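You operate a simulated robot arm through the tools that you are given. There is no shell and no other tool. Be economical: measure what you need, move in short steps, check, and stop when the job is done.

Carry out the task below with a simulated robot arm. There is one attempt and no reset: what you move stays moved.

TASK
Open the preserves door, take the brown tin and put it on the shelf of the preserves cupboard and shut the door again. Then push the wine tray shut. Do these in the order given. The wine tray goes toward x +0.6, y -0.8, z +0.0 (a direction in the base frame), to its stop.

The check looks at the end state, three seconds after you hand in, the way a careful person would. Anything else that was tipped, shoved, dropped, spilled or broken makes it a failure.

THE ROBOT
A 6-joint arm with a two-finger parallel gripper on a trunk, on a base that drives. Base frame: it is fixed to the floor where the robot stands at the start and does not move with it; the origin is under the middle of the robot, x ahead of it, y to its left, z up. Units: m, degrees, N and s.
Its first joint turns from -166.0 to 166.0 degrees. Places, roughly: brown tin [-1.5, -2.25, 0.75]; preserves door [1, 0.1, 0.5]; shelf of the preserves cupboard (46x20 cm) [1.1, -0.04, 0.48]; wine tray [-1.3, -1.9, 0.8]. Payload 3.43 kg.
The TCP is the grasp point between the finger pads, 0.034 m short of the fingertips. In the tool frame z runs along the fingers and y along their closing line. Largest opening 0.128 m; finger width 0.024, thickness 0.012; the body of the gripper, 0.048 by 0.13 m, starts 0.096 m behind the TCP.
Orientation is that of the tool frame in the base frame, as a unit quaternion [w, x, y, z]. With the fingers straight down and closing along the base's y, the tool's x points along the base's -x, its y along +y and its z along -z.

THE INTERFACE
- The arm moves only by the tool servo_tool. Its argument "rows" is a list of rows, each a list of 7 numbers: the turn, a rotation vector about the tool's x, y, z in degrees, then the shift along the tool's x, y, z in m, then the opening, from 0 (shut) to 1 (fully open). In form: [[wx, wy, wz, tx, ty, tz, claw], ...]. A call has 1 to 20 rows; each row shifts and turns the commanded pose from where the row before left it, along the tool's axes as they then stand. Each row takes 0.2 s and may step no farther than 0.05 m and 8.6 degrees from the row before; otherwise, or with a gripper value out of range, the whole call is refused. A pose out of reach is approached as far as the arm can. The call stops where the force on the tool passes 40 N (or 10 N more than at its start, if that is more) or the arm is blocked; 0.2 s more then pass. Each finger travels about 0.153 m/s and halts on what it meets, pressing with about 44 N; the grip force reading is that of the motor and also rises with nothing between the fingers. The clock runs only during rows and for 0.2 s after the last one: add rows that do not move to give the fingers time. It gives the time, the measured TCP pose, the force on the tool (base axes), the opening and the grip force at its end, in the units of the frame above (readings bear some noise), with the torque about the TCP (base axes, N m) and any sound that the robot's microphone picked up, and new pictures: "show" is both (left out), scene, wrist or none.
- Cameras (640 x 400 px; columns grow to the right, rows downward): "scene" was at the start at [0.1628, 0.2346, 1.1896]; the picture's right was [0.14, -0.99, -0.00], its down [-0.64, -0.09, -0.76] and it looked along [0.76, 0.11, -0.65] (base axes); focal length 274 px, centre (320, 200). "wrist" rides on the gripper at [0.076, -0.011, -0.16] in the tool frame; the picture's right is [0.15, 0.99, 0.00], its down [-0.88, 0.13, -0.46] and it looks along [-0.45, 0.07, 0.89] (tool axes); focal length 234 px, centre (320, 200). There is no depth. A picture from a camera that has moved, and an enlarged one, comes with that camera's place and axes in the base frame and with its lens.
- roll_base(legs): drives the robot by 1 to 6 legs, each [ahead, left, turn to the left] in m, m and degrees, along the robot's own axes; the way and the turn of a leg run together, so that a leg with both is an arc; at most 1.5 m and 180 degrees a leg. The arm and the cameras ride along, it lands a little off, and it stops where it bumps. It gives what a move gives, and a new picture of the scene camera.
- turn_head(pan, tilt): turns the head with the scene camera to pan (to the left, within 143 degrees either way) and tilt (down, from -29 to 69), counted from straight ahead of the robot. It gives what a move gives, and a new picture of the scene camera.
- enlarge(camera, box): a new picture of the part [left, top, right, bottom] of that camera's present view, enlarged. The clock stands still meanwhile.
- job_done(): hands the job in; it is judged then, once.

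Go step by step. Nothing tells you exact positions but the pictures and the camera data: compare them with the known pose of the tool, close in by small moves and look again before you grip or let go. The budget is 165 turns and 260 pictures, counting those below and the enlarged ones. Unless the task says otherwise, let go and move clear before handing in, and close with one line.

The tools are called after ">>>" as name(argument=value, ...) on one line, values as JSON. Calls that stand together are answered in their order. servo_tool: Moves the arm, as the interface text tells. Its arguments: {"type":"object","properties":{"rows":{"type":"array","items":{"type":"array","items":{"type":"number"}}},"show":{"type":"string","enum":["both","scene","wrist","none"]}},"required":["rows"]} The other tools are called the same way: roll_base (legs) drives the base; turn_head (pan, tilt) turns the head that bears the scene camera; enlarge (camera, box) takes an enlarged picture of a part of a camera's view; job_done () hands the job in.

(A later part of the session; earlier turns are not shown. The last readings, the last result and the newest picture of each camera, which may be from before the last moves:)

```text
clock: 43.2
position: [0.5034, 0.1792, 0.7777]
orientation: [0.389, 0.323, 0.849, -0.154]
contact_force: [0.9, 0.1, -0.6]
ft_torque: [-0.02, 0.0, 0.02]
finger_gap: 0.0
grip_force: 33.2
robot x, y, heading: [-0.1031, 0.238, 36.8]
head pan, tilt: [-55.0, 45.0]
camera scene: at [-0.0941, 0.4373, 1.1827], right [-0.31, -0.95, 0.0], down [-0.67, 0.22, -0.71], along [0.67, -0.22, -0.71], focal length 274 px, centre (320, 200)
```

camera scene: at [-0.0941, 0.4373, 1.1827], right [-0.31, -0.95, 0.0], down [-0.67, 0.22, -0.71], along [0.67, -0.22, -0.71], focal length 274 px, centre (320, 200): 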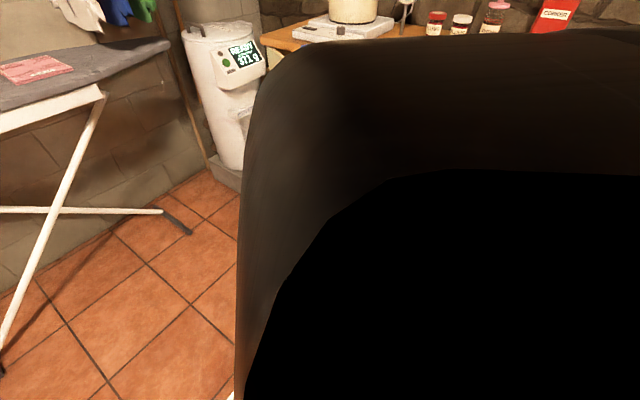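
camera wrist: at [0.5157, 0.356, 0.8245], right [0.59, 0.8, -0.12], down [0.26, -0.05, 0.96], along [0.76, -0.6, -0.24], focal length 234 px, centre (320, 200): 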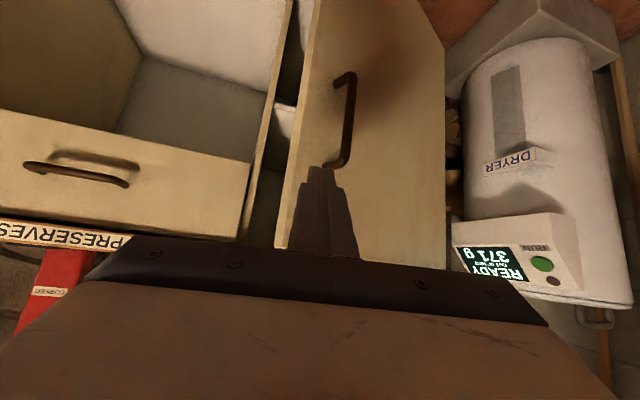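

>>> servo_tool(rows=[[0, 0, 0, -0.0125, 0.0025, 0.034, 0], [0, 0, 0, -0.0125, 0.0025, 0.034, 0], [0, 0, 0, -0.0125, 0.0025, 0.034, 0], [0, 0, 0, -0.0125, 0.0025, 0.034, 0], [0, 0, 0, -0.0125, 0.0025, 0.034, 0], [0, 0, 0, -0.0125, 0.0025, 0.034, 0], [0, 0, 0, -0.0125, 0.0025, 0.034, 0], [0, 0, 0, -0.0125, 0.0025, 0.034, 0]])

```text
clock: 45.0
position: [0.719, 0.0129, 0.6777]
orientation: [0.389, 0.323, 0.849, -0.155]
contact_force: [-0.2, 0.0, 0.3]
ft_torque: [-0.01, -0.02, 0.0]
finger_gap: 0.0
grip_force: 32.7
robot x, y, heading: [-0.1067, 0.2373, 36.9]
head pan, tilt: [-55.0, 45.0]
camera scene: at [-0.0944, 0.4374, 1.1827], right [-0.31, -0.95, 0.0], down [-0.67, 0.22, -0.71], along [0.67, -0.22, -0.71], focal length 274 px, centre (320, 200)
camera wrist: at [0.5848, 0.1169, 0.7233], right [0.59, 0.8, -0.12], down [0.26, -0.05, 0.96], along [0.76, -0.6, -0.24], focal length 234 px, centre (320, 200)
```

scene: 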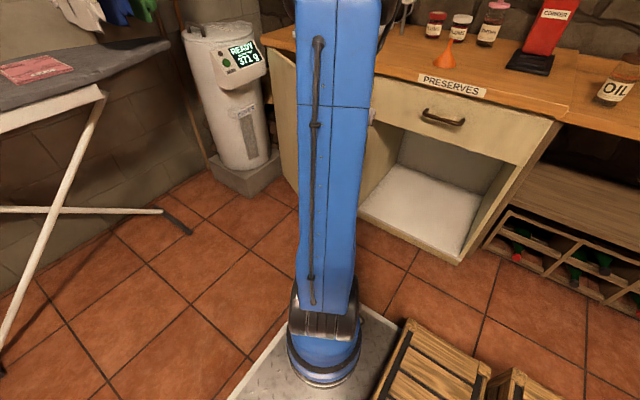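
wrist: 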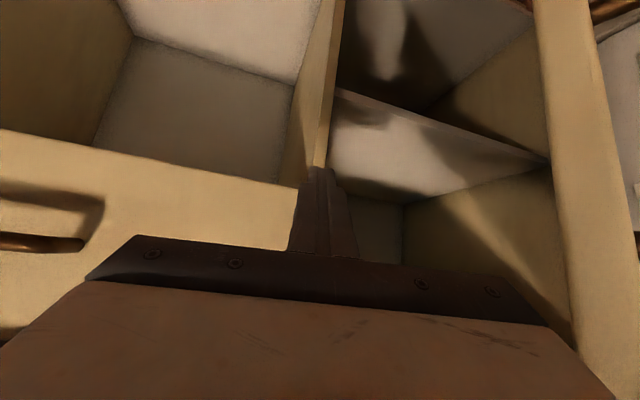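

The tool is inside the door's swing. I'll sweep left against its inner face.

>>> servo_tool(rows=[[0, 0, 0, 0, 0.034, 0, 0], [0, 0, 0, 0, 0.034, 0, 0], [0, 0, 0, 0, 0.034, 0, 0], [0, 0, 0, 0, 0.034, 0, 0], [0, 0, 0, 0, 0.034, 0, 0], [0, 0, 0, 0, 0.034, 0, 0], [0, 0, 0, 0, 0.034, 0, 0], [0, 0, 0, 0, 0.025, 0, 0], [0, 0, 0, 0, 0.025, 0, 0], [0, 0, 0, 0, 0.025, 0, 0]])

```text
clock: 47.2
position: [0.9275, 0.2449, 0.674]
orientation: [0.388, 0.322, 0.85, -0.154]
contact_force: [-0.9, -0.2, 0.0]
ft_torque: [0.01, 0.0, 0.03]
finger_gap: 0.0
grip_force: 32.4
robot x, y, heading: [-0.1007, 0.2397, 36.5]
head pan, tilt: [-55.0, 45.0]
camera scene: at [-0.0941, 0.4372, 1.1827], right [-0.31, -0.95, 0.0], down [-0.67, 0.22, -0.71], along [0.67, -0.22, -0.71], focal length 274 px, centre (320, 200)
camera wrist: at [0.7943, 0.35, 0.7193], right [0.59, 0.8, -0.12], down [0.26, -0.05, 0.96], along [0.76, -0.6, -0.24], focal length 234 px, centre (320, 200)
```

scene: 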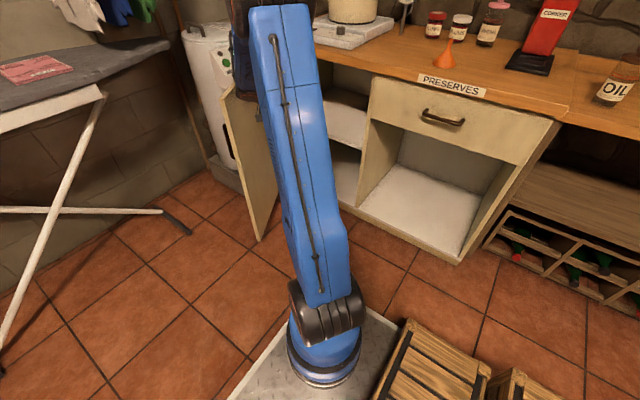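
wrist: 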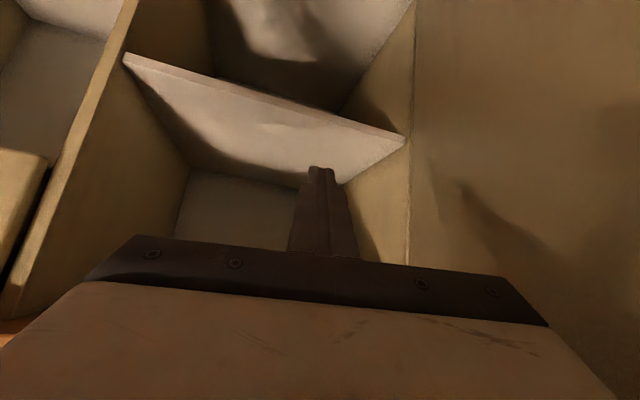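

About 65° open. Push a bit further.

>>> servo_tool(rows=[[0, 0, 0, 0, 0.025, 0, 0], [0, 0, 0, 0, 0.025, 0, 0], [0, 0, 0, 0, 0.025, 0, 0], [0, 0, 0, 0, 0.025, 0, 0], [0, 0, 0, 0, 0.02, 0, 0]])

```text
clock: 48.4
position: [1.0069, 0.3352, 0.6724]
orientation: [0.388, 0.323, 0.85, -0.154]
contact_force: [-0.5, -0.9, 0.6]
ft_torque: [-0.01, 0.02, 0.0]
finger_gap: 0.0
grip_force: 32.4
robot x, y, heading: [-0.1029, 0.2372, 36.9]
head pan, tilt: [-55.0, 45.0]
camera scene: at [-0.0941, 0.4372, 1.1827], right [-0.31, -0.95, 0.0], down [-0.67, 0.22, -0.71], along [0.67, -0.22, -0.71], focal length 274 px, centre (320, 200)
camera wrist: at [0.8742, 0.4395, 0.7179], right [0.59, 0.8, -0.12], down [0.26, -0.05, 0.96], along [0.76, -0.6, -0.24], focal length 234 px, centre (320, 200)
```

scene: 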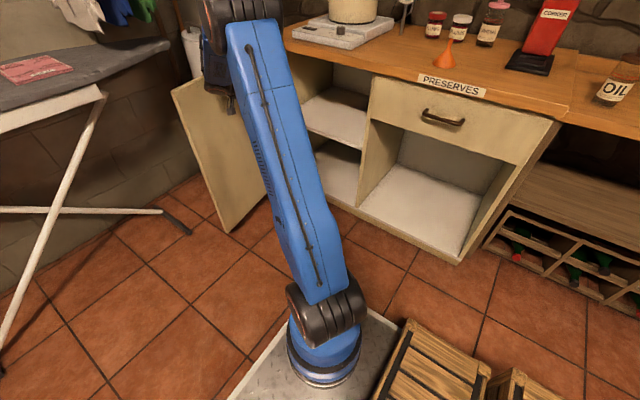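
wrist: 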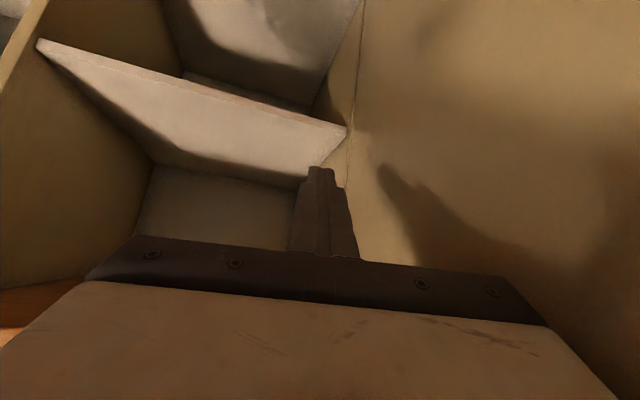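

The door stands ~80° open. I'll retract the arm and then drive along the counter to the tin.

>>> servo_tool(rows=[[0, 0, 0, 0, -0.045, 0, 0], [0, 0, 0, 0, -0.045, 0, 0], [0, 0, 0, 0, -0.045, 0, 0], [0, 0, 0, 0, -0.045, 0, 0], [0, 0, 0, 0, -0.045, 0, 0], [0, 0, 0, 0, 0, -0.04, 0], [0, 0, 0, 0, 0, -0.04, 0], [0, 0, 0, 0, 0, -0.04, 0], [0, 0, 0, 0, 0, -0.04, 0], [0, 0, 0, 0, 0, -0.04, 0]], show="scene")

>>> turn_head(pan=-140, tilt=25)

```text
clock: 50.6
position: [0.7457, 0.2692, 0.8045]
orientation: [0.388, 0.323, 0.849, -0.155]
contact_force: [0.0, 0.3, -0.8]
ft_torque: [-0.02, 0.0, -0.03]
finger_gap: 0.0002
grip_force: 32.9
robot x, y, heading: [-0.1026, 0.2371, 36.7]
head pan, tilt: [-55.0, 45.0]
camera scene: at [-0.0937, 0.4373, 1.1827], right [-0.31, -0.95, 0.0], down [-0.67, 0.22, -0.71], along [0.67, -0.22, -0.71], focal length 274 px, centre (320, 200)
```

scene: 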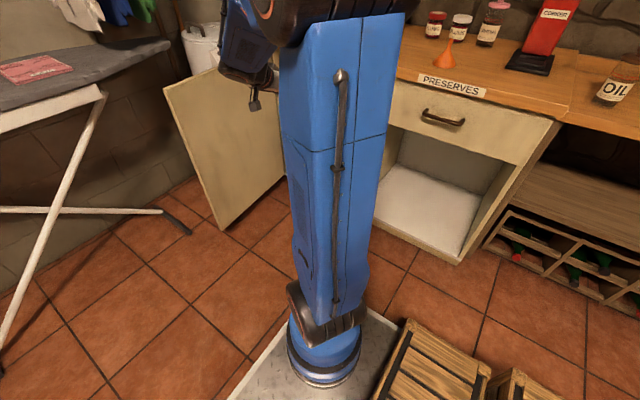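

```text
clock: 52.2
position: [0.744, 0.2686, 0.8032]
orientation: [0.388, 0.323, 0.849, -0.154]
contact_force: [0.6, -0.3, -0.1]
ft_torque: [-0.03, 0.04, 0.03]
finger_gap: 0.0
grip_force: 33.3
robot x, y, heading: [-0.104, 0.2333, 36.8]
head pan, tilt: [-140.0, 25.0]
camera scene: at [-0.1924, 0.3731, 1.2133], right [-0.97, 0.23, 0.0], down [0.1, 0.41, -0.91], along [-0.21, -0.88, -0.42], focal length 274 px, centre (320, 200)
```

scene: 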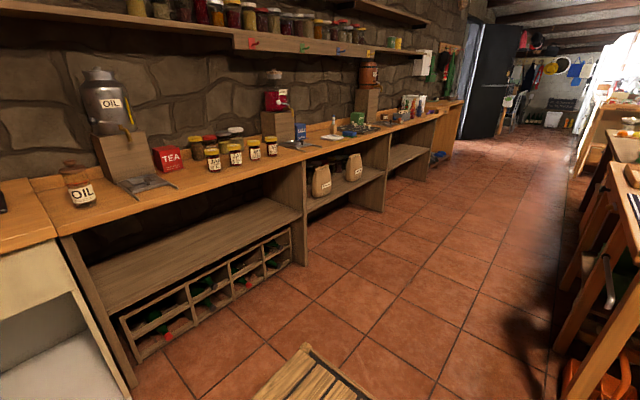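

>>> roll_base(legs=[[-1.4, -0.1, 0]])

```text
clock: 59.2
position: [-0.3165, -0.6473, 0.804]
orientation: [0.387, 0.327, 0.848, -0.157]
contact_force: [0.4, 0.5, 0.6]
ft_torque: [0.0, 0.0, -0.02]
finger_gap: 0.0
grip_force: 32.7
robot x, y, heading: [-1.1679, -0.6762, 36.0]
head pan, tilt: [-140.0, 25.0]
camera scene: at [-1.2524, -0.5355, 1.2133], right [-0.97, 0.24, 0.0], down [0.1, 0.41, -0.91], along [-0.22, -0.88, -0.42], focal length 274 px, centre (320, 200)
```

scene: 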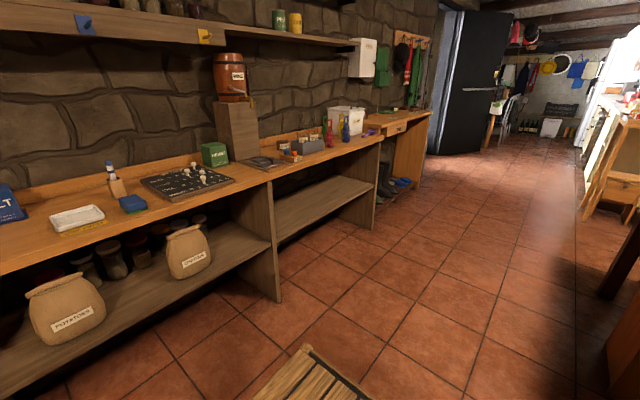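

>>> enlarge(camera="scene", box=[190, 90, 446, 250])

>>> turn_head(pan=-115, tilt=30)

```text
2.50 times, centred on (318, 170) of scene
camera zoom: at [-1.2524, -0.5355, 1.2133], right [-0.97, 0.24, 0.0], down [0.1, 0.41, -0.91], along [-0.22, -0.88, -0.42], focal length 685 px, centre (325, 275)
```

zoom: 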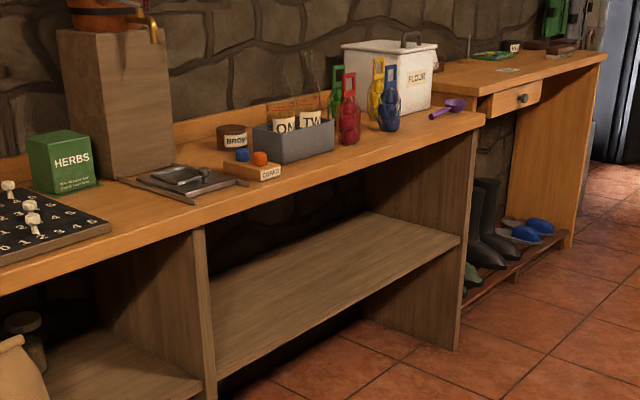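

```text
clock: 60.1
position: [-0.3153, -0.6495, 0.8036]
orientation: [0.388, 0.327, 0.848, -0.155]
contact_force: [0.3, -0.2, -0.3]
ft_torque: [0.01, 0.01, 0.0]
finger_gap: 0.0
grip_force: 32.9
robot x, y, heading: [-1.1664, -0.6755, 36.1]
head pan, tilt: [-115.0, 30.0]
camera scene: at [-1.213, -0.5348, 1.2053], right [-0.98, -0.19, 0.0], down [-0.1, 0.49, -0.87], along [0.17, -0.85, -0.5], focal length 274 px, centre (320, 200)
```

scene: 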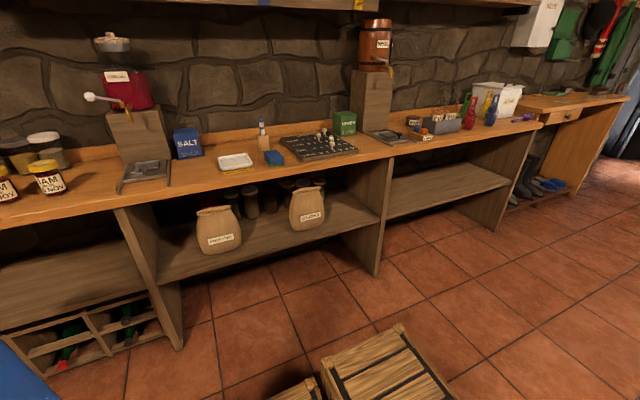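

The brown tin is at the back of the counter near the corks box, and the wine tray is under the barrel. Raise the arm first, then drive further and turn to face the counter.

>>> servo_tool(rows=[[0, 0, 0, -0.032, 0, -0.027, 0], [0, 0, 0, -0.032, 0, -0.027, 0], [0, 0, 0, -0.032, 0, -0.027, 0], [0, 0, 0, -0.032, 0, -0.027, 0], [0, 0, 0, -0.032, 0, -0.027, 0], [0, 0, 0, -0.032, 0, -0.027, 0], [0, 0, 0, 0, 0, 0, 0]], show="none")

>>> roll_base(legs=[[-1.1, 0.0, 0], [0, 0, -89]])

>>> turn_head(pan=0, tilt=35)

```text
clock: 61.7
position: [-0.3142, -0.6473, 1.056]
orientation: [0.388, 0.327, 0.848, -0.156]
contact_force: [1.2, 0.3, 0.2]
ft_torque: [0.02, 0.04, 0.02]
finger_gap: 0.0
grip_force: 33.2
robot x, y, heading: [-1.1644, -0.6777, 36.2]
head pan, tilt: [-115.0, 30.0]
```

```text
clock: 71.1
position: [-2.0316, -2.1705, 1.0562]
orientation: [0.165, 0.829, 0.371, -0.384]
contact_force: [0.6, 0.2, -0.1]
ft_torque: [-0.03, -0.01, 0.02]
finger_gap: 0.0001
grip_force: 33.4
robot x, y, heading: [-2.0651, -1.3206, -53.4]
head pan, tilt: [-115.0, 30.0]
camera scene: at [-1.9294, -1.2693, 1.2053], right [-0.2, 0.98, 0.0], down [0.49, 0.1, -0.87], along [-0.85, -0.17, -0.5], focal length 274 px, centre (320, 200)
```

scene: 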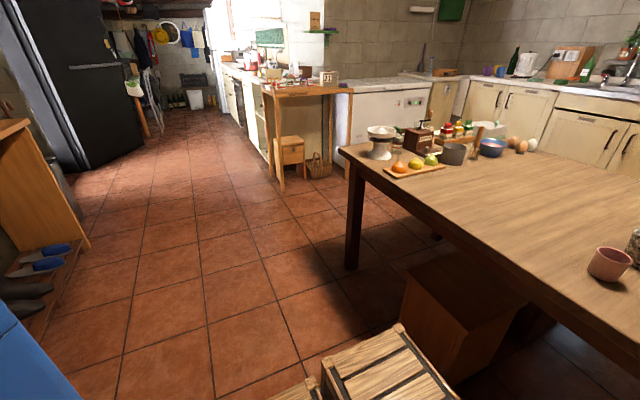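

```text
clock: 73.0
position: [-2.0322, -2.1703, 1.0547]
orientation: [0.165, 0.829, 0.371, -0.384]
contact_force: [0.3, -0.1, -0.1]
ft_torque: [-0.01, -0.01, 0.0]
finger_gap: 0.0
grip_force: 33.3
robot x, y, heading: [-2.0628, -1.3215, -53.6]
head pan, tilt: [0.0, 35.0]
camera scene: at [-1.7883, -1.3219, 1.1975], right [-0.8, -0.6, 0.0], down [-0.34, 0.46, -0.82], along [0.49, -0.66, -0.57], focal length 274 px, centre (320, 200)
```

scene: 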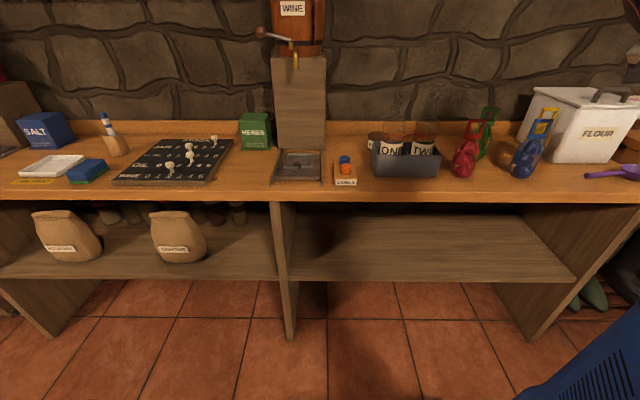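

>>> enlarge(camera="scene", box=[260, 100, 460, 225])

```text
3.20 times, centred on (360, 162) of scene
camera zoom: at [-1.7883, -1.3219, 1.1975], right [-0.8, -0.6, 0.0], down [-0.34, 0.46, -0.82], along [0.49, -0.66, -0.57], focal length 876 px, centre (192, 320)
```

zoom: 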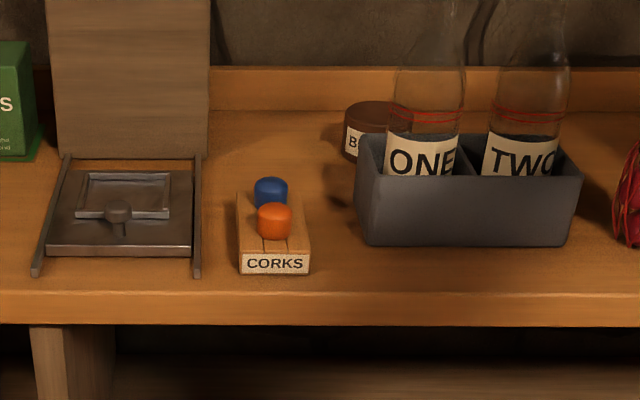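

The tin (about 7 cm wide) stands behind the bottle box, with the wine tray and its rails to the left. I'll shift the base left so the arm can come in from the front-left, clear of bottles and barrel tap.

>>> roll_base(legs=[[0, 0.42, 0]])

>>> turn_head(pan=-10, tilt=30)

>>> enlarge(camera="scene", box=[280, 80, 480, 205])

```text
clock: 75.6
position: [-1.6927, -1.9207, 1.0555]
orientation: [0.165, 0.829, 0.371, -0.384]
contact_force: [0.1, 0.7, -0.8]
ft_torque: [-0.03, -0.01, 0.0]
finger_gap: 0.0
grip_force: 33.0
robot x, y, heading: [-1.726, -1.0663, -53.8]
head pan, tilt: [0.0, 35.0]
camera scene: at [-1.4501, -1.0705, 1.1975], right [-0.8, -0.6, 0.0], down [-0.34, 0.46, -0.82], along [0.49, -0.66, -0.57], focal length 274 px, centre (320, 200)
```

scene: 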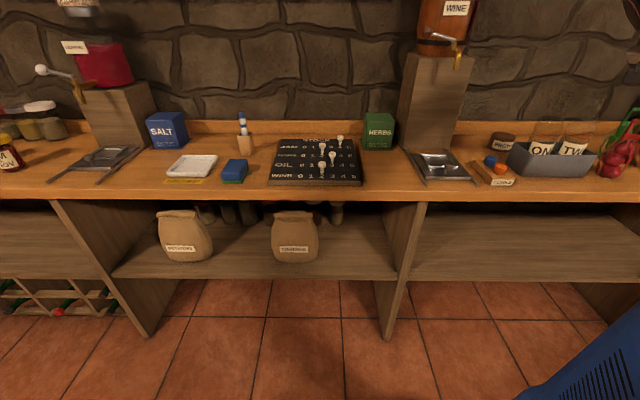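

```text
clock: 76.4
position: [-1.6925, -1.9195, 1.0552]
orientation: [0.166, 0.829, 0.372, -0.384]
contact_force: [-0.4, 1.1, 0.2]
ft_torque: [-0.03, -0.02, 0.02]
finger_gap: 0.0
grip_force: 32.7
robot x, y, heading: [-1.7225, -1.0699, -53.4]
head pan, tilt: [-10.0, 30.0]
camera scene: at [-1.462, -1.0807, 1.2053], right [-0.89, -0.45, 0.0], down [-0.22, 0.45, -0.87], along [0.39, -0.77, -0.5], focal length 274 px, centre (320, 200)
```

scene: 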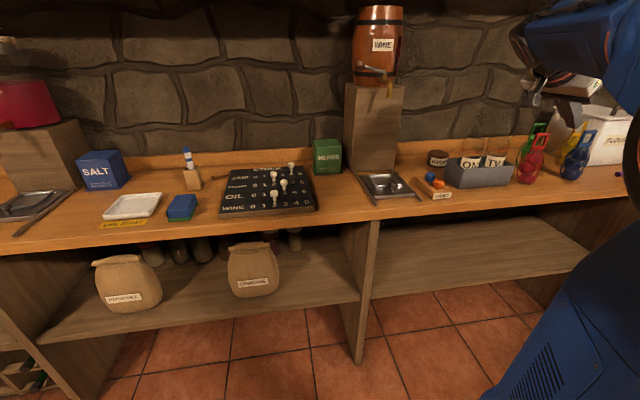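

```text
3.20 times, centred on (380, 142) of scene
camera zoom: at [-1.462, -1.0807, 1.2053], right [-0.89, -0.45, 0.0], down [-0.22, 0.45, -0.87], along [0.39, -0.77, -0.5], focal length 876 px, centre (128, 384)
```

zoom: 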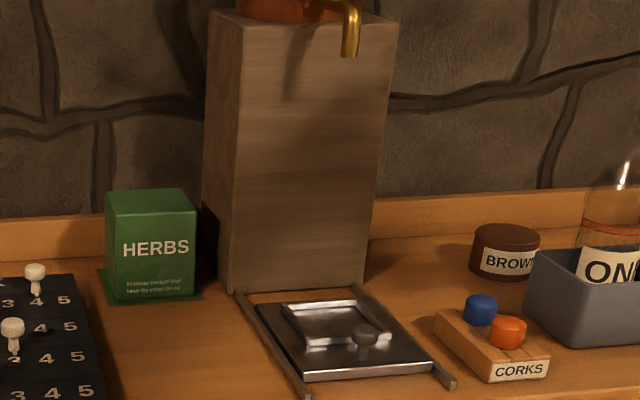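

Now the tin is clearly seen: centre about (-1.43, -2.13), about 8 cm wide, standing on the counter at z≈0.805. I'll pick it with a vertical tool, camera turned away from the bottles; first reorient here.

>>> servo_tool(rows=[[6.08, 0, 5.2, 0, 0, 0, 0.5], [6.08, 0, 5.2, 0, 0, 0, 0.85], [6.08, 0, 5.2, 0, 0, 0, 0.85], [6.08, 0, 5.2, 0, 0, 0, 0.85], [6.08, 0, 5.2, 0, 0, 0, 0.85], [6.08, 0, 5.2, 0, 0, 0, 0.85], [6.08, 0, 5.2, 0, 0, 0, 0.85], [0, 8.25, 0, 0, 0, 0, 0.85], [0, 8.25, 0, 0, 0, 0, 0.85], [0, 8.25, 0, 0, 0, 0, 0.85], [0, 8.25, 0, 0, 0, 0, 0.85], [0, 8.25, 0, 0, 0, 0, 0.85], [0, 8.25, 0, 0, 0, 0, 0.85]])

```text
clock: 79.2
position: [-1.6927, -1.919, 1.0549]
orientation: [-0.004, 0.998, -0.069, -0.003]
contact_force: [-0.2, 0.2, 0.0]
ft_torque: [0.01, -0.04, 0.0]
finger_gap: 0.109
grip_force: 0.1
robot x, y, heading: [-1.7237, -1.0698, -53.1]
head pan, tilt: [-10.0, 30.0]
camera scene: at [-1.462, -1.0806, 1.2053], right [-0.89, -0.45, 0.0], down [-0.22, 0.45, -0.87], along [0.39, -0.77, -0.5], focal length 274 px, centre (320, 200)
camera wrist: at [-1.6149, -1.9211, 1.2146], right [0.01, -1.0, -0.01], down [-0.89, -0.01, 0.46], along [-0.46, 0.0, -0.89], focal length 234 px, centre (320, 200)
```

scene: 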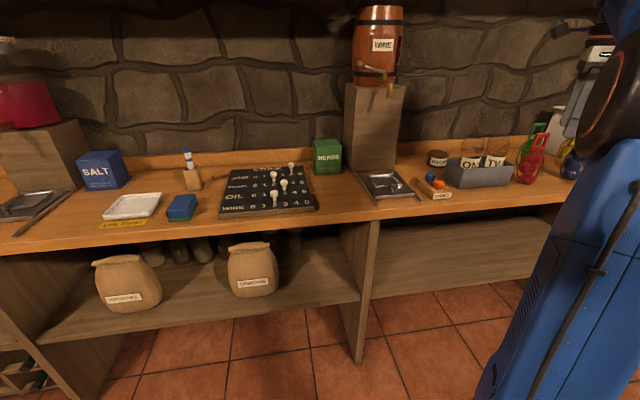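
wrist: 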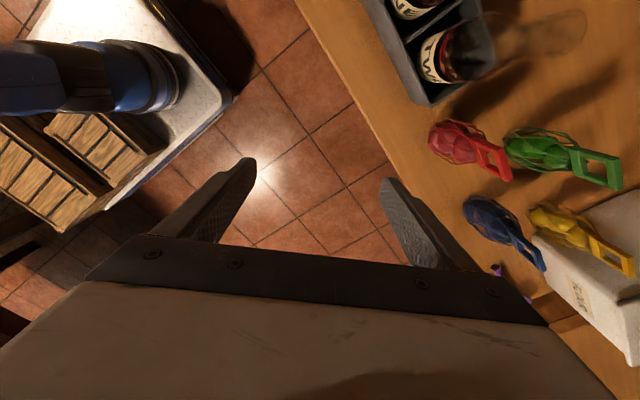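

>>> servo_tool(rows=[[0, 0, 0, 0.03, -0.03, 0, 0.85], [0, 0, 0, 0.03, -0.03, 0, 0.85], [0, 0, 0, 0.03, -0.03, 0, 0.85], [0, 0, 0, 0.03, -0.03, 0, 0.85], [0, 0, 0, 0.027, -0.027, 0, 0.85], [0, 0, 0, 0, 0, 0, 0.85]], show="none")

>>> roll_base(legs=[[0.12, 0, 0]])

>>> enlarge(camera="wrist", box=[0, 0, 640, 400])

```text
clock: 80.6
position: [-1.5259, -1.7937, 1.055]
orientation: [-0.005, 0.998, -0.069, -0.005]
contact_force: [1.1, 0.3, 0.7]
ft_torque: [-0.02, 0.0, 0.02]
finger_gap: 0.1089
grip_force: 0.0
robot x, y, heading: [-1.7247, -1.0676, -53.4]
head pan, tilt: [-10.0, 30.0]
```

```text
clock: 81.8
position: [-1.4557, -1.8895, 1.0542]
orientation: [-0.004, 0.998, -0.07, -0.005]
contact_force: [0.5, 1.2, -0.1]
ft_torque: [0.02, 0.0, -0.02]
finger_gap: 0.1088
grip_force: 0.0
robot x, y, heading: [-1.6523, -1.163, -53.5]
head pan, tilt: [-10.0, 30.0]
camera scene: at [-1.3906, -1.177, 1.2053], right [-0.89, -0.45, 0.0], down [-0.22, 0.45, -0.87], along [0.39, -0.77, -0.5], focal length 274 px, centre (320, 200)
```

scene: 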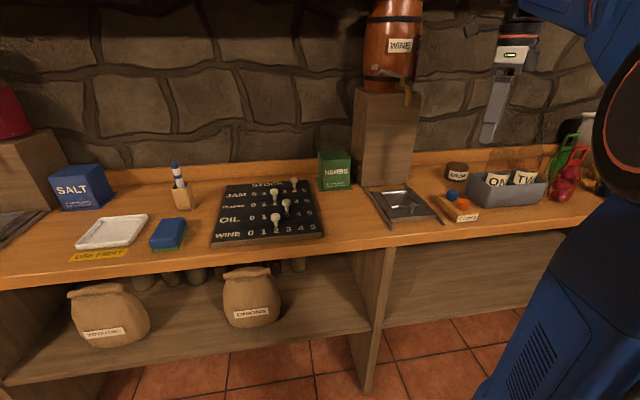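

```text
1.00 times, centred on (320, 200) of wrist
camera zoom: at [-1.3772, -1.8923, 1.2147], right [0.01, -1.0, -0.01], down [-0.89, -0.01, 0.46], along [-0.46, 0.0, -0.89], focal length 234 px, centre (320, 200)
```

zoom: 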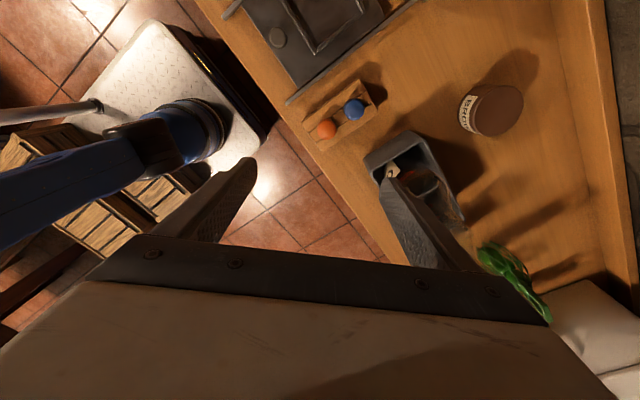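

>>> servo_tool(rows=[[0, 0, 0, 0.03, 0.03, 0, 0.85], [0, 0, 0, 0.03, 0.03, 0, 0.85], [0, 0, 0, 0.03, 0.03, 0, 0.85], [0, 0, 0, 0.03, 0.03, 0, 0.85], [0, 0, 0, 0.03, 0.03, 0, 0.85], [0, 0, 0, 0, 0, 0, 0.85]])

```text
clock: 83.0
position: [-1.3537, -2.0417, 1.0584]
orientation: [-0.002, 0.997, -0.074, -0.005]
contact_force: [-29.2, -7.6, 14.3]
ft_torque: [1.23, -6.46, -1.03]
finger_gap: 0.109
grip_force: 0.0
robot x, y, heading: [-1.6564, -1.1642, -53.6]
head pan, tilt: [-10.0, 30.0]
stopped in row 5: the force on the tool passed its limit (the readings are from after the stop); the commanded pose is now the measured one
camera scene: at [-1.3936, -1.177, 1.2057], right [-0.9, -0.45, 0.0], down [-0.22, 0.45, -0.87], along [0.39, -0.78, -0.5], focal length 274 px, centre (320, 200)
camera wrist: at [-1.2755, -2.0438, 1.218], right [0.0, -1.0, -0.01], down [-0.89, 0.0, 0.46], along [-0.46, 0.01, -0.89], focal length 234 px, centre (320, 200)
```

scene: 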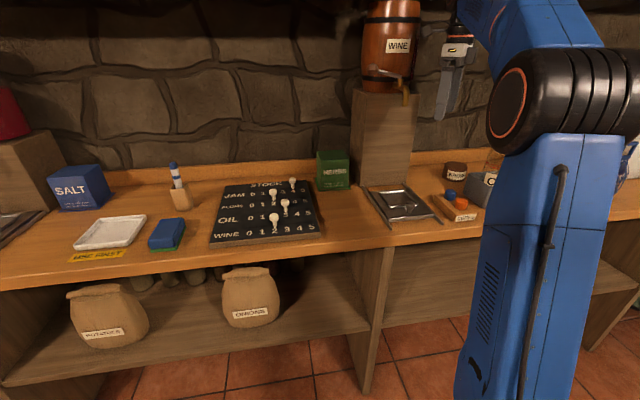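
wrist: 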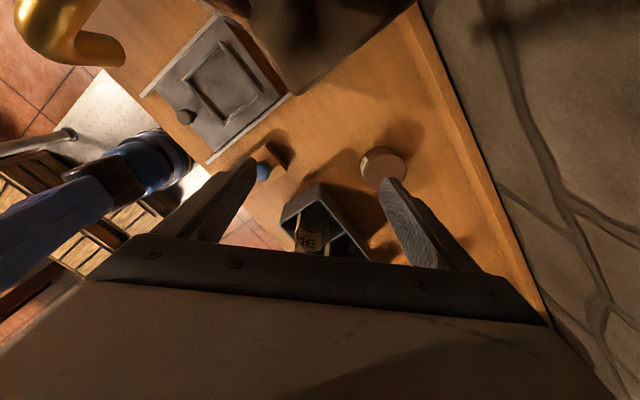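

The camera side touched the barrel. I'll back away to the right and check the barrel.

>>> servo_tool(rows=[[0, 0, 0, -0.015, 0.0, 0, 0.85], [0, 0, 0, -0.02, 0.0, 0, 0.85], [0, 0, 0, -0.02, 0, 0, 0.85]])

>>> enlarge(camera="scene", box=[320, 0, 520, 125])

```text
clock: 83.8
position: [-1.4045, -2.0326, 1.0577]
orientation: [-0.004, 0.997, -0.071, -0.006]
contact_force: [-0.1, -0.1, 0.1]
ft_torque: [-0.01, 0.05, 0.02]
finger_gap: 0.109
grip_force: 0.1
robot x, y, heading: [-1.6544, -1.1642, -53.3]
head pan, tilt: [-10.0, 30.0]
camera scene: at [-1.3913, -1.1767, 1.2053], right [-0.89, -0.45, 0.0], down [-0.22, 0.45, -0.87], along [0.39, -0.77, -0.5], focal length 274 px, centre (320, 200)
camera wrist: at [-1.3254, -2.0356, 1.2164], right [0.01, -1.0, -0.01], down [-0.88, -0.01, 0.47], along [-0.47, 0.01, -0.88], focal length 234 px, centre (320, 200)
```

scene: 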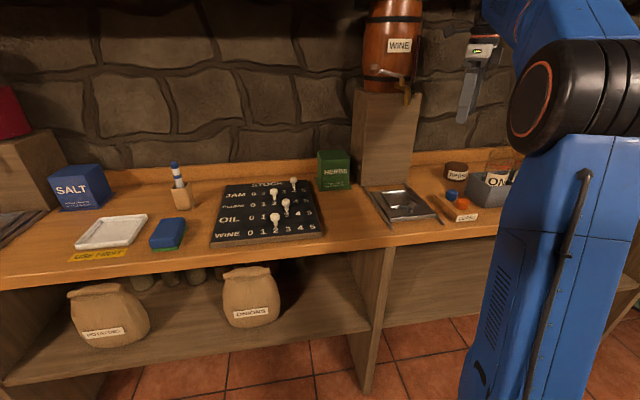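
wrist: 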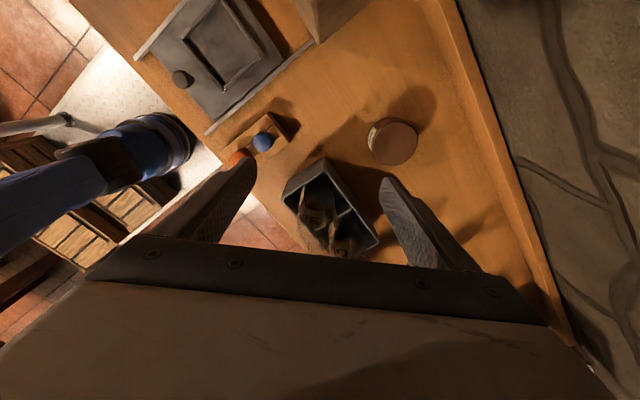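

```text
3.20 times, centred on (420, 62) of scene
camera zoom: at [-1.3913, -1.1767, 1.2053], right [-0.89, -0.45, 0.0], down [-0.22, 0.45, -0.87], along [0.39, -0.77, -0.5], focal length 876 px, centre (0, 640)
```

zoom: 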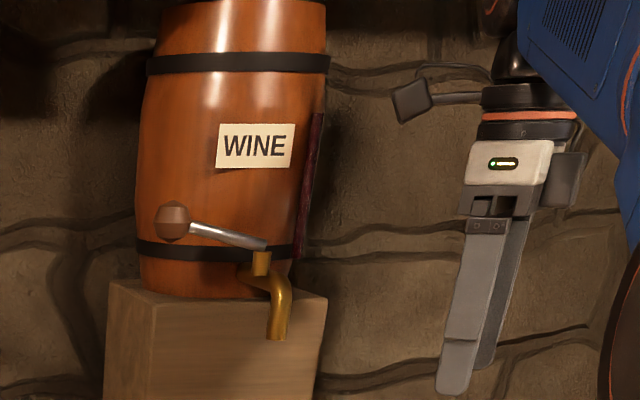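

The barrel looks unmoved. Wrist estimate of tin: (-1.418, -2.146). Move over it and descend partway.

>>> servo_tool(rows=[[0, 0, 0, 0.001, 0.038, 0, 0.9], [0, 0, 0, 0.001, 0.038, 0, 0.9], [0, 0, 0, 0.001, 0.038, 0, 0.9], [0, 0, 0, 0, 0, 0.03, 0.9], [0, 0, 0, 0, 0, 0.03, 0.9], [0, 0, 0, 0, 0, 0.03, 0.9], [0, 0, 0, 0, 0, 0.0, 0.9]])

```text
clock: 85.3
position: [-1.4175, -2.1461, 0.9664]
orientation: [-0.003, 0.997, -0.071, -0.006]
contact_force: [-0.1, -1.2, 0.0]
ft_torque: [0.0, -0.01, -0.02]
finger_gap: 0.1152
grip_force: 0.1
robot x, y, heading: [-1.6563, -1.1616, -53.5]
head pan, tilt: [-10.0, 30.0]
camera scene: at [-1.3916, -1.1768, 1.2053], right [-0.89, -0.45, 0.0], down [-0.22, 0.45, -0.87], along [0.39, -0.78, -0.5], focal length 274 px, centre (320, 200)
camera wrist: at [-1.3395, -2.1475, 1.126], right [0.0, -1.0, -0.01], down [-0.88, -0.01, 0.47], along [-0.47, 0.01, -0.88], focal length 234 px, centre (320, 200)
```

scene: 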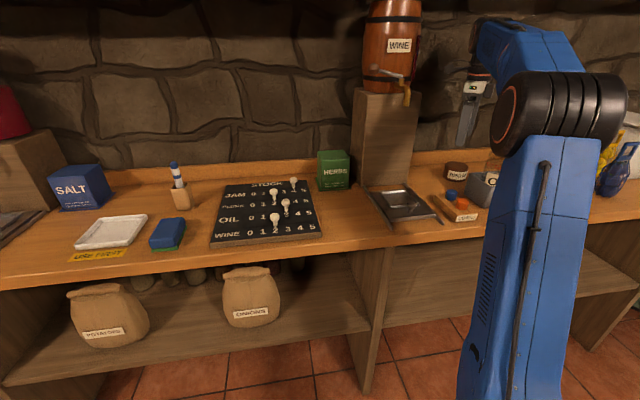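
wrist: 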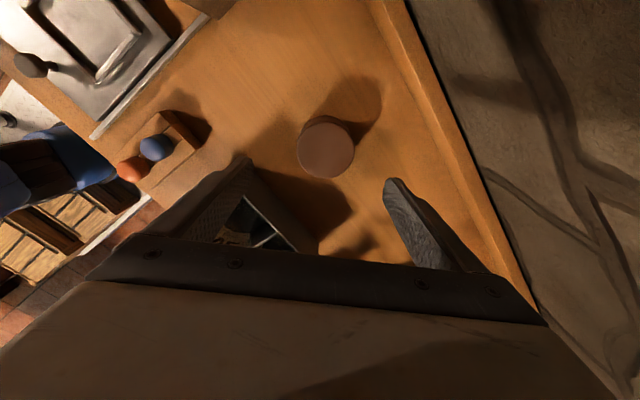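

>>> servo_tool(rows=[[0, 0, 0, -0.002, 0.003, 0.03, 0.9], [0, 0, 0, 0, 0, 0.03, 0.9], [0, 0, 0, 0, 0, 0.03, 0.9], [0, 0, 0, 0, 0, 0.022, 0.9], [0, 0, 0, 0, 0, 0.0, 0.9]])

```text
clock: 86.5
position: [-1.4222, -2.1478, 0.8545]
orientation: [-0.005, 0.997, -0.072, -0.005]
contact_force: [0.2, -0.1, 0.1]
ft_torque: [0.01, 0.01, -0.02]
finger_gap: 0.115
grip_force: 0.1
robot x, y, heading: [-1.6546, -1.1662, -53.6]
head pan, tilt: [-10.0, 30.0]
camera scene: at [-1.3916, -1.1768, 1.2053], right [-0.89, -0.45, 0.0], down [-0.22, 0.45, -0.87], along [0.39, -0.77, -0.5], focal length 274 px, centre (320, 200)
camera wrist: at [-1.3432, -2.15, 1.014], right [0.0, -1.0, -0.01], down [-0.88, -0.01, 0.47], along [-0.47, 0.01, -0.88], focal length 234 px, centre (320, 200)
```

scene: 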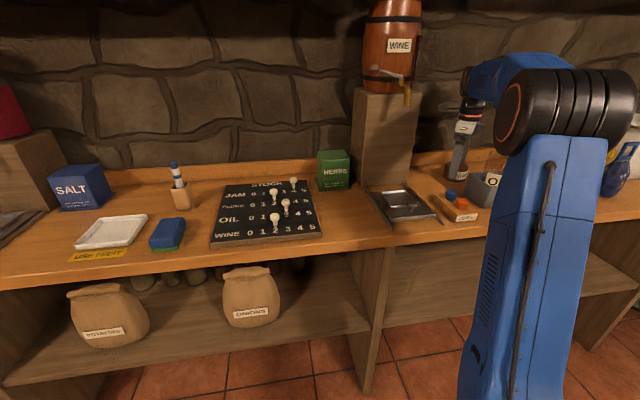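
wrist: 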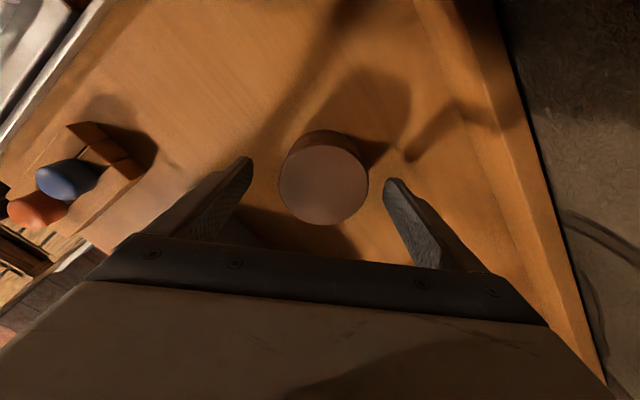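

>>> servo_tool(rows=[[0, 0, 0, -0.001, 0.001, 0.006, 0.9], [0, 0, 0, 0, 0, 0.006, 0.9], [0, 0, 0, 0, 0, 0, 0.4], [0, 0, 0, 0, 0, 0, 0.4], [0, 0, 0, 0, 0, 0, 0.4], [0, 0, 0, 0, 0, 0, 0.4]], show="wrist")

```text
clock: 88.0
position: [-1.4231, -2.1483, 0.8441]
orientation: [-0.004, 0.997, -0.072, -0.005]
contact_force: [0.8, -0.8, 1.4]
ft_torque: [-0.08, 0.0, -0.01]
finger_gap: 0.0702
grip_force: 43.5
robot x, y, heading: [-1.6546, -1.1623, -53.5]
head pan, tilt: [-10.0, 30.0]
camera wrist: at [-1.3445, -2.1505, 1.0021], right [0.0, -1.0, -0.01], down [-0.88, -0.01, 0.47], along [-0.47, 0.01, -0.88], focal length 234 px, centre (320, 200)
```

wrist: 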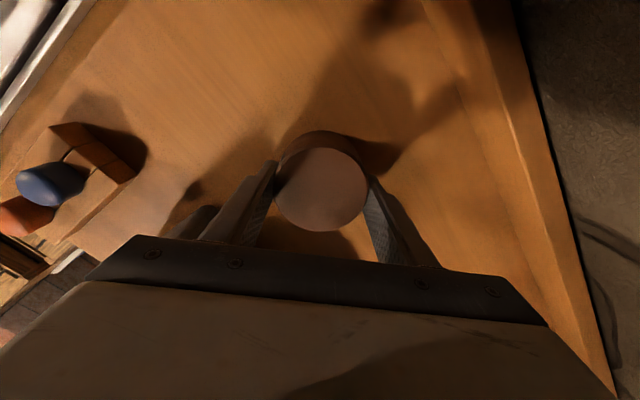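

Held (7 cm gap). Lift and retrace the way out.

>>> servo_tool(rows=[[0, 0, 0, 0, 0, -0.02, 0.4], [0, 0, 0, 0, 0, -0.04, 0.4], [0, 0, 0, 0, 0, -0.04, 0.4], [0, 0, 0, 0, 0, -0.04, 0.4], [0, 0, 0, 0, 0, -0.04, 0.4], [0, 0, 0, 0, 0, -0.04, 0.4], [0, 0, 0, 0, -0.038, 0, 0.4], [0, 0, 0, 0, -0.038, 0, 0.4], [0, 0, 0, 0, -0.038, 0, 0.4]])

```text
clock: 90.0
position: [-1.4037, -2.0389, 1.0638]
orientation: [-0.005, 0.997, -0.071, -0.007]
contact_force: [0.3, -0.5, -1.7]
ft_torque: [0.08, 0.02, 0.02]
finger_gap: 0.0704
grip_force: 43.7
robot x, y, heading: [-1.6544, -1.167, -53.8]
head pan, tilt: [-10.0, 30.0]
camera scene: at [-1.3915, -1.1774, 1.2053], right [-0.9, -0.45, 0.0], down [-0.22, 0.45, -0.87], along [0.39, -0.77, -0.5], focal length 274 px, centre (320, 200)
camera wrist: at [-1.3261, -2.0412, 1.2221], right [0.0, -1.0, -0.01], down [-0.88, -0.01, 0.47], along [-0.47, 0.01, -0.88], focal length 234 px, centre (320, 200)
```

scene: 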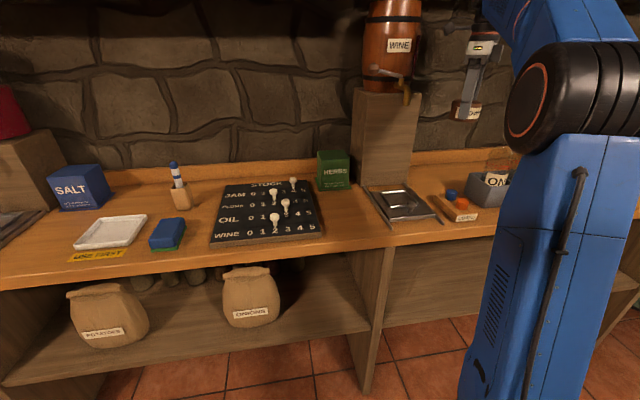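
wrist: 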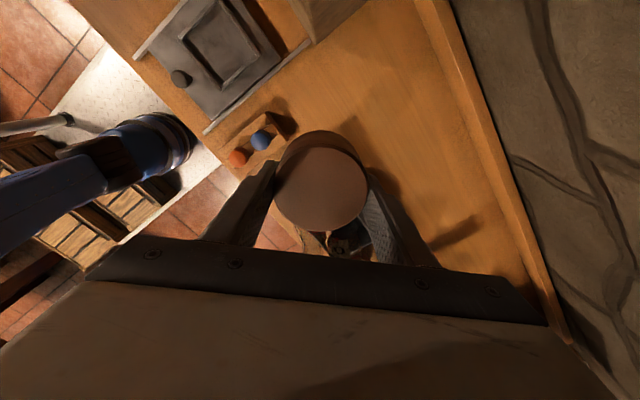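

>>> servo_tool(rows=[[0, 0, 0, -0.018, -0.035, 0, 0.4], [0, 0, 0, -0.018, -0.035, 0, 0.4], [0, 0, 0, -0.018, -0.035, 0, 0.4], [0, 0, 0, -0.018, -0.035, 0, 0.4], [0, 0, 0, -0.035, -0.035, 0, 0.4], [0, 0, 0, -0.035, -0.035, 0, 0.4]], show="none")

>>> servo_tool(rows=[[0, 0, -8.5, 0, 0, 0, 0.4], [0, 0, -8.5, 0, 0, 0, 0.4], [0, 0, -8.5, 0, 0, 0, 0.4], [0, 0, -8.5, 0, 0, 0, 0.4], [0, 0, -8.5, 0, 0, 0, 0.4], [0, 0, -8.5, 0, 0, 0, 0.4], [0, 0, -8.5, 0, 0, 0, 0.4], [0, 0, -8.5, 0, 0, 0, 0.4], [0, 0, -8.5, 0, 0, 0, 0.4], [0, 0, -8.5, 0, 0, 0, 0.4], [0, 0, -8.5, 0, 0, 0, 0.4], [0, 0, -8.5, 0, 0, 0, 0.4], [0, 0, -8.5, 0, 0, 0, 0.4], [0, 0, -8.5, 0, 0, 0, 0.4], [0, 0, -8.5, 0, 0, 0, 0.4], [0, 0, -6.5, 0, 0, 0, 0.4]])

```text
clock: 91.3
position: [-1.5143, -1.8087, 1.0667]
orientation: [-0.005, 0.997, -0.072, -0.007]
contact_force: [0.8, -0.4, -2.0]
ft_torque: [0.03, 0.04, 0.0]
finger_gap: 0.0707
grip_force: 44.5
robot x, y, heading: [-1.6573, -1.1687, -53.4]
head pan, tilt: [-10.0, 30.0]
```

```text
clock: 94.8
position: [-1.5159, -1.8091, 1.0683]
orientation: [-0.007, 0.455, 0.891, 0.002]
contact_force: [-0.3, 1.3, -0.9]
ft_torque: [0.0, 0.03, -0.03]
finger_gap: 0.0701
grip_force: 44.2
robot x, y, heading: [-1.6517, -1.164, -53.4]
head pan, tilt: [-10.0, 30.0]
camera scene: at [-1.3915, -1.1767, 1.2053], right [-0.89, -0.45, 0.0], down [-0.22, 0.45, -0.87], along [0.39, -0.78, -0.5], focal length 274 px, centre (320, 200)
camera wrist: at [-1.5667, -1.757, 1.2279], right [0.72, 0.7, 0.0], down [0.63, -0.64, 0.44], along [0.31, -0.32, -0.9], focal length 234 px, centre (320, 200)
```

scene: 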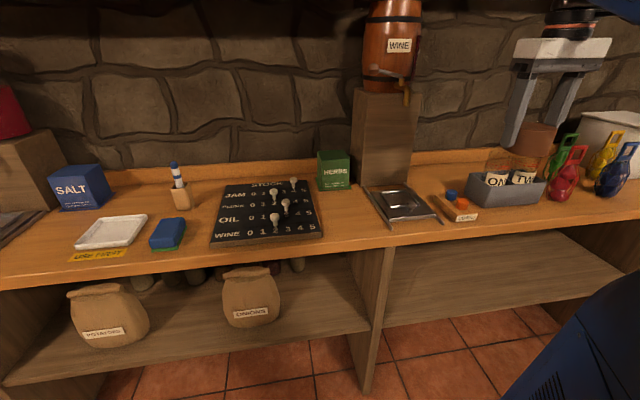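
wrist: 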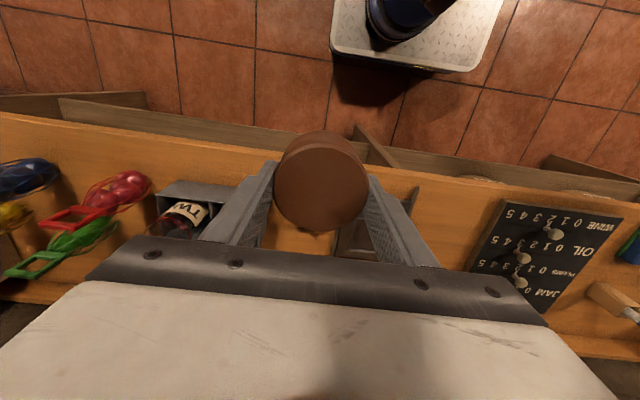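

>>> servo_tool(rows=[[0, 0, 0, 0, 0.042, 0, 0.4], [0, 0, 0, 0, 0.042, 0, 0.4], [0, 0, 0, 0, 0.042, 0, 0.4], [0, 0, 0, 0, 0.042, 0, 0.4], [0, 0, 0, 0, 0.042, 0, 0.4], [0, 0, 0, 0, 0.042, 0, 0.4], [0, 0, 0, 0, 0.038, 0, 0.4], [0, 0, 0, -0.04, 0, 0, 0.4], [0, 0, 0, -0.04, 0, 0, 0.4], [0, 0, 0, -0.042, 0, 0.03, 0.4], [0, 0, 0, 0, 0, 0.04, 0.4], [0, 0, 0, 0, 0, 0.04, 0.4], [0, 0, 0, 0, 0, 0.04, 0.4], [0, 0, 0, 0, 0, 0, 0.4]])

```text
refused: row 10 steps farther than a row can; nothing moved
```

>>> servo_tool(rows=[[0, 0, 0, 0, 0.042, 0, 0.4], [0, 0, 0, 0, 0.042, 0, 0.4], [0, 0, 0, 0, 0.042, 0, 0.4], [0, 0, 0, 0, 0.042, 0, 0.4], [0, 0, 0, 0, 0.042, 0, 0.4], [0, 0, 0, 0, 0.042, 0, 0.4], [0, 0, 0, 0, 0.038, 0, 0.4], [0, 0, 0, -0.04, 0, 0, 0.4], [0, 0, 0, -0.04, 0, 0, 0.4], [0, 0, 0, -0.042, 0, 0, 0.4], [0, 0, 0, 0, 0, 0.04, 0.4], [0, 0, 0, 0, 0, 0.04, 0.4], [0, 0, 0, 0, 0, 0.04, 0.4], [0, 0, 0, 0, 0, 0.03, 0.4], [0, 0, 0, 0, 0, 0, 0.4]])

```text
clock: 98.0
position: [-1.2107, -1.7378, 0.9144]
orientation: [-0.007, 0.456, 0.89, 0.002]
contact_force: [0.0, 0.0, -0.1]
ft_torque: [0.01, -0.02, -0.01]
finger_gap: 0.0703
grip_force: 44.4
robot x, y, heading: [-1.6557, -1.1665, -53.6]
head pan, tilt: [-10.0, 30.0]
camera scene: at [-1.3915, -1.1768, 1.2053], right [-0.89, -0.45, 0.0], down [-0.22, 0.45, -0.87], along [0.39, -0.78, -0.5], focal length 274 px, centre (320, 200)
camera wrist: at [-1.2618, -1.6849, 1.0747], right [0.72, 0.7, 0.0], down [0.63, -0.64, 0.44], along [0.31, -0.32, -0.9], focal length 234 px, centre (320, 200)
```

scene: 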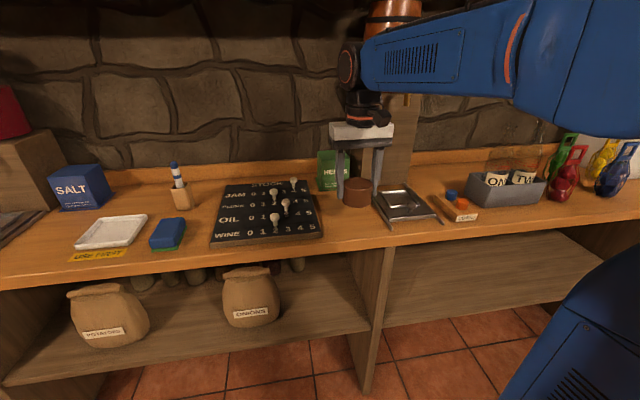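
wrist: 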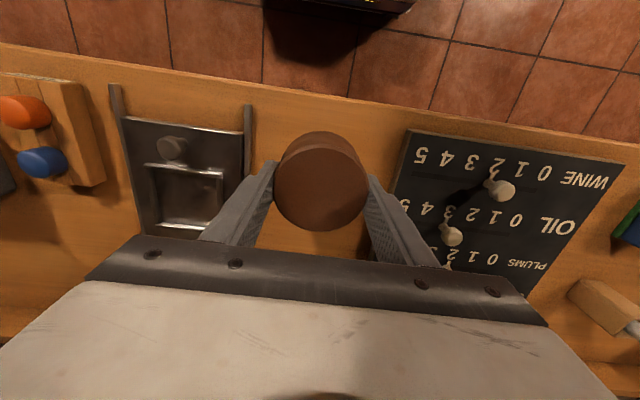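

>>> servo_tool(rows=[[0, 0, 0, 0, 0, 0.03, 0.4], [0, 0, 0, 0, 0, 0.025, 0.4], [0, 0, 0, 0, 0, 0.008, 0.4], [0, 0, 0, 0, 0, 0.003, 0.4], [0, 0, 0, 0, 0, 0, 0.4]], show="wrist")

```text
clock: 99.2
position: [-1.211, -1.7381, 0.8482]
orientation: [-0.006, 0.456, 0.89, 0.001]
contact_force: [0.2, -0.5, -1.3]
ft_torque: [-0.03, -0.04, 0.02]
finger_gap: 0.0703
grip_force: 43.9
robot x, y, heading: [-1.6525, -1.1663, -53.5]
head pan, tilt: [-10.0, 30.0]
camera wrist: at [-1.2625, -1.6845, 1.0088], right [0.72, 0.7, 0.0], down [0.63, -0.64, 0.44], along [0.31, -0.32, -0.9], focal length 234 px, centre (320, 200)
```

wrist: 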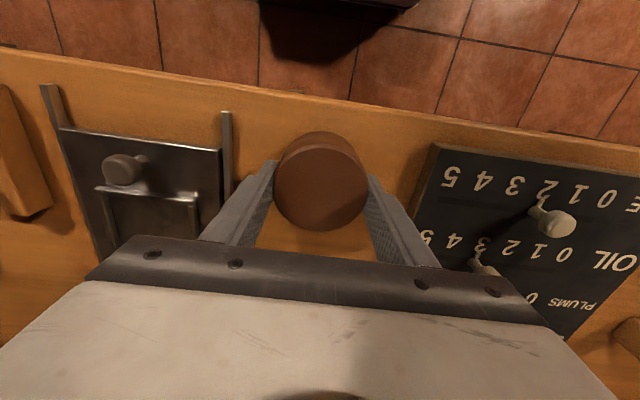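

>>> servo_tool(rows=[[0, 0, 0, 0, 0, 0.002, 0.4], [0, 0, 0, 0, 0, 0.002, 0.4], [0, 0, 0, 0, 0, 0.001, 0.4], [0, 0, 0, 0, 0, 0, 0.4]], show="none")

```text
clock: 100.2
position: [-1.2114, -1.7376, 0.8449]
orientation: [-0.006, 0.455, 0.89, 0.002]
contact_force: [-1.1, 0.2, 12.5]
ft_torque: [-0.32, -0.23, -0.04]
finger_gap: 0.0701
grip_force: 44.0
robot x, y, heading: [-1.6588, -1.1644, -53.4]
head pan, tilt: [-10.0, 30.0]
```

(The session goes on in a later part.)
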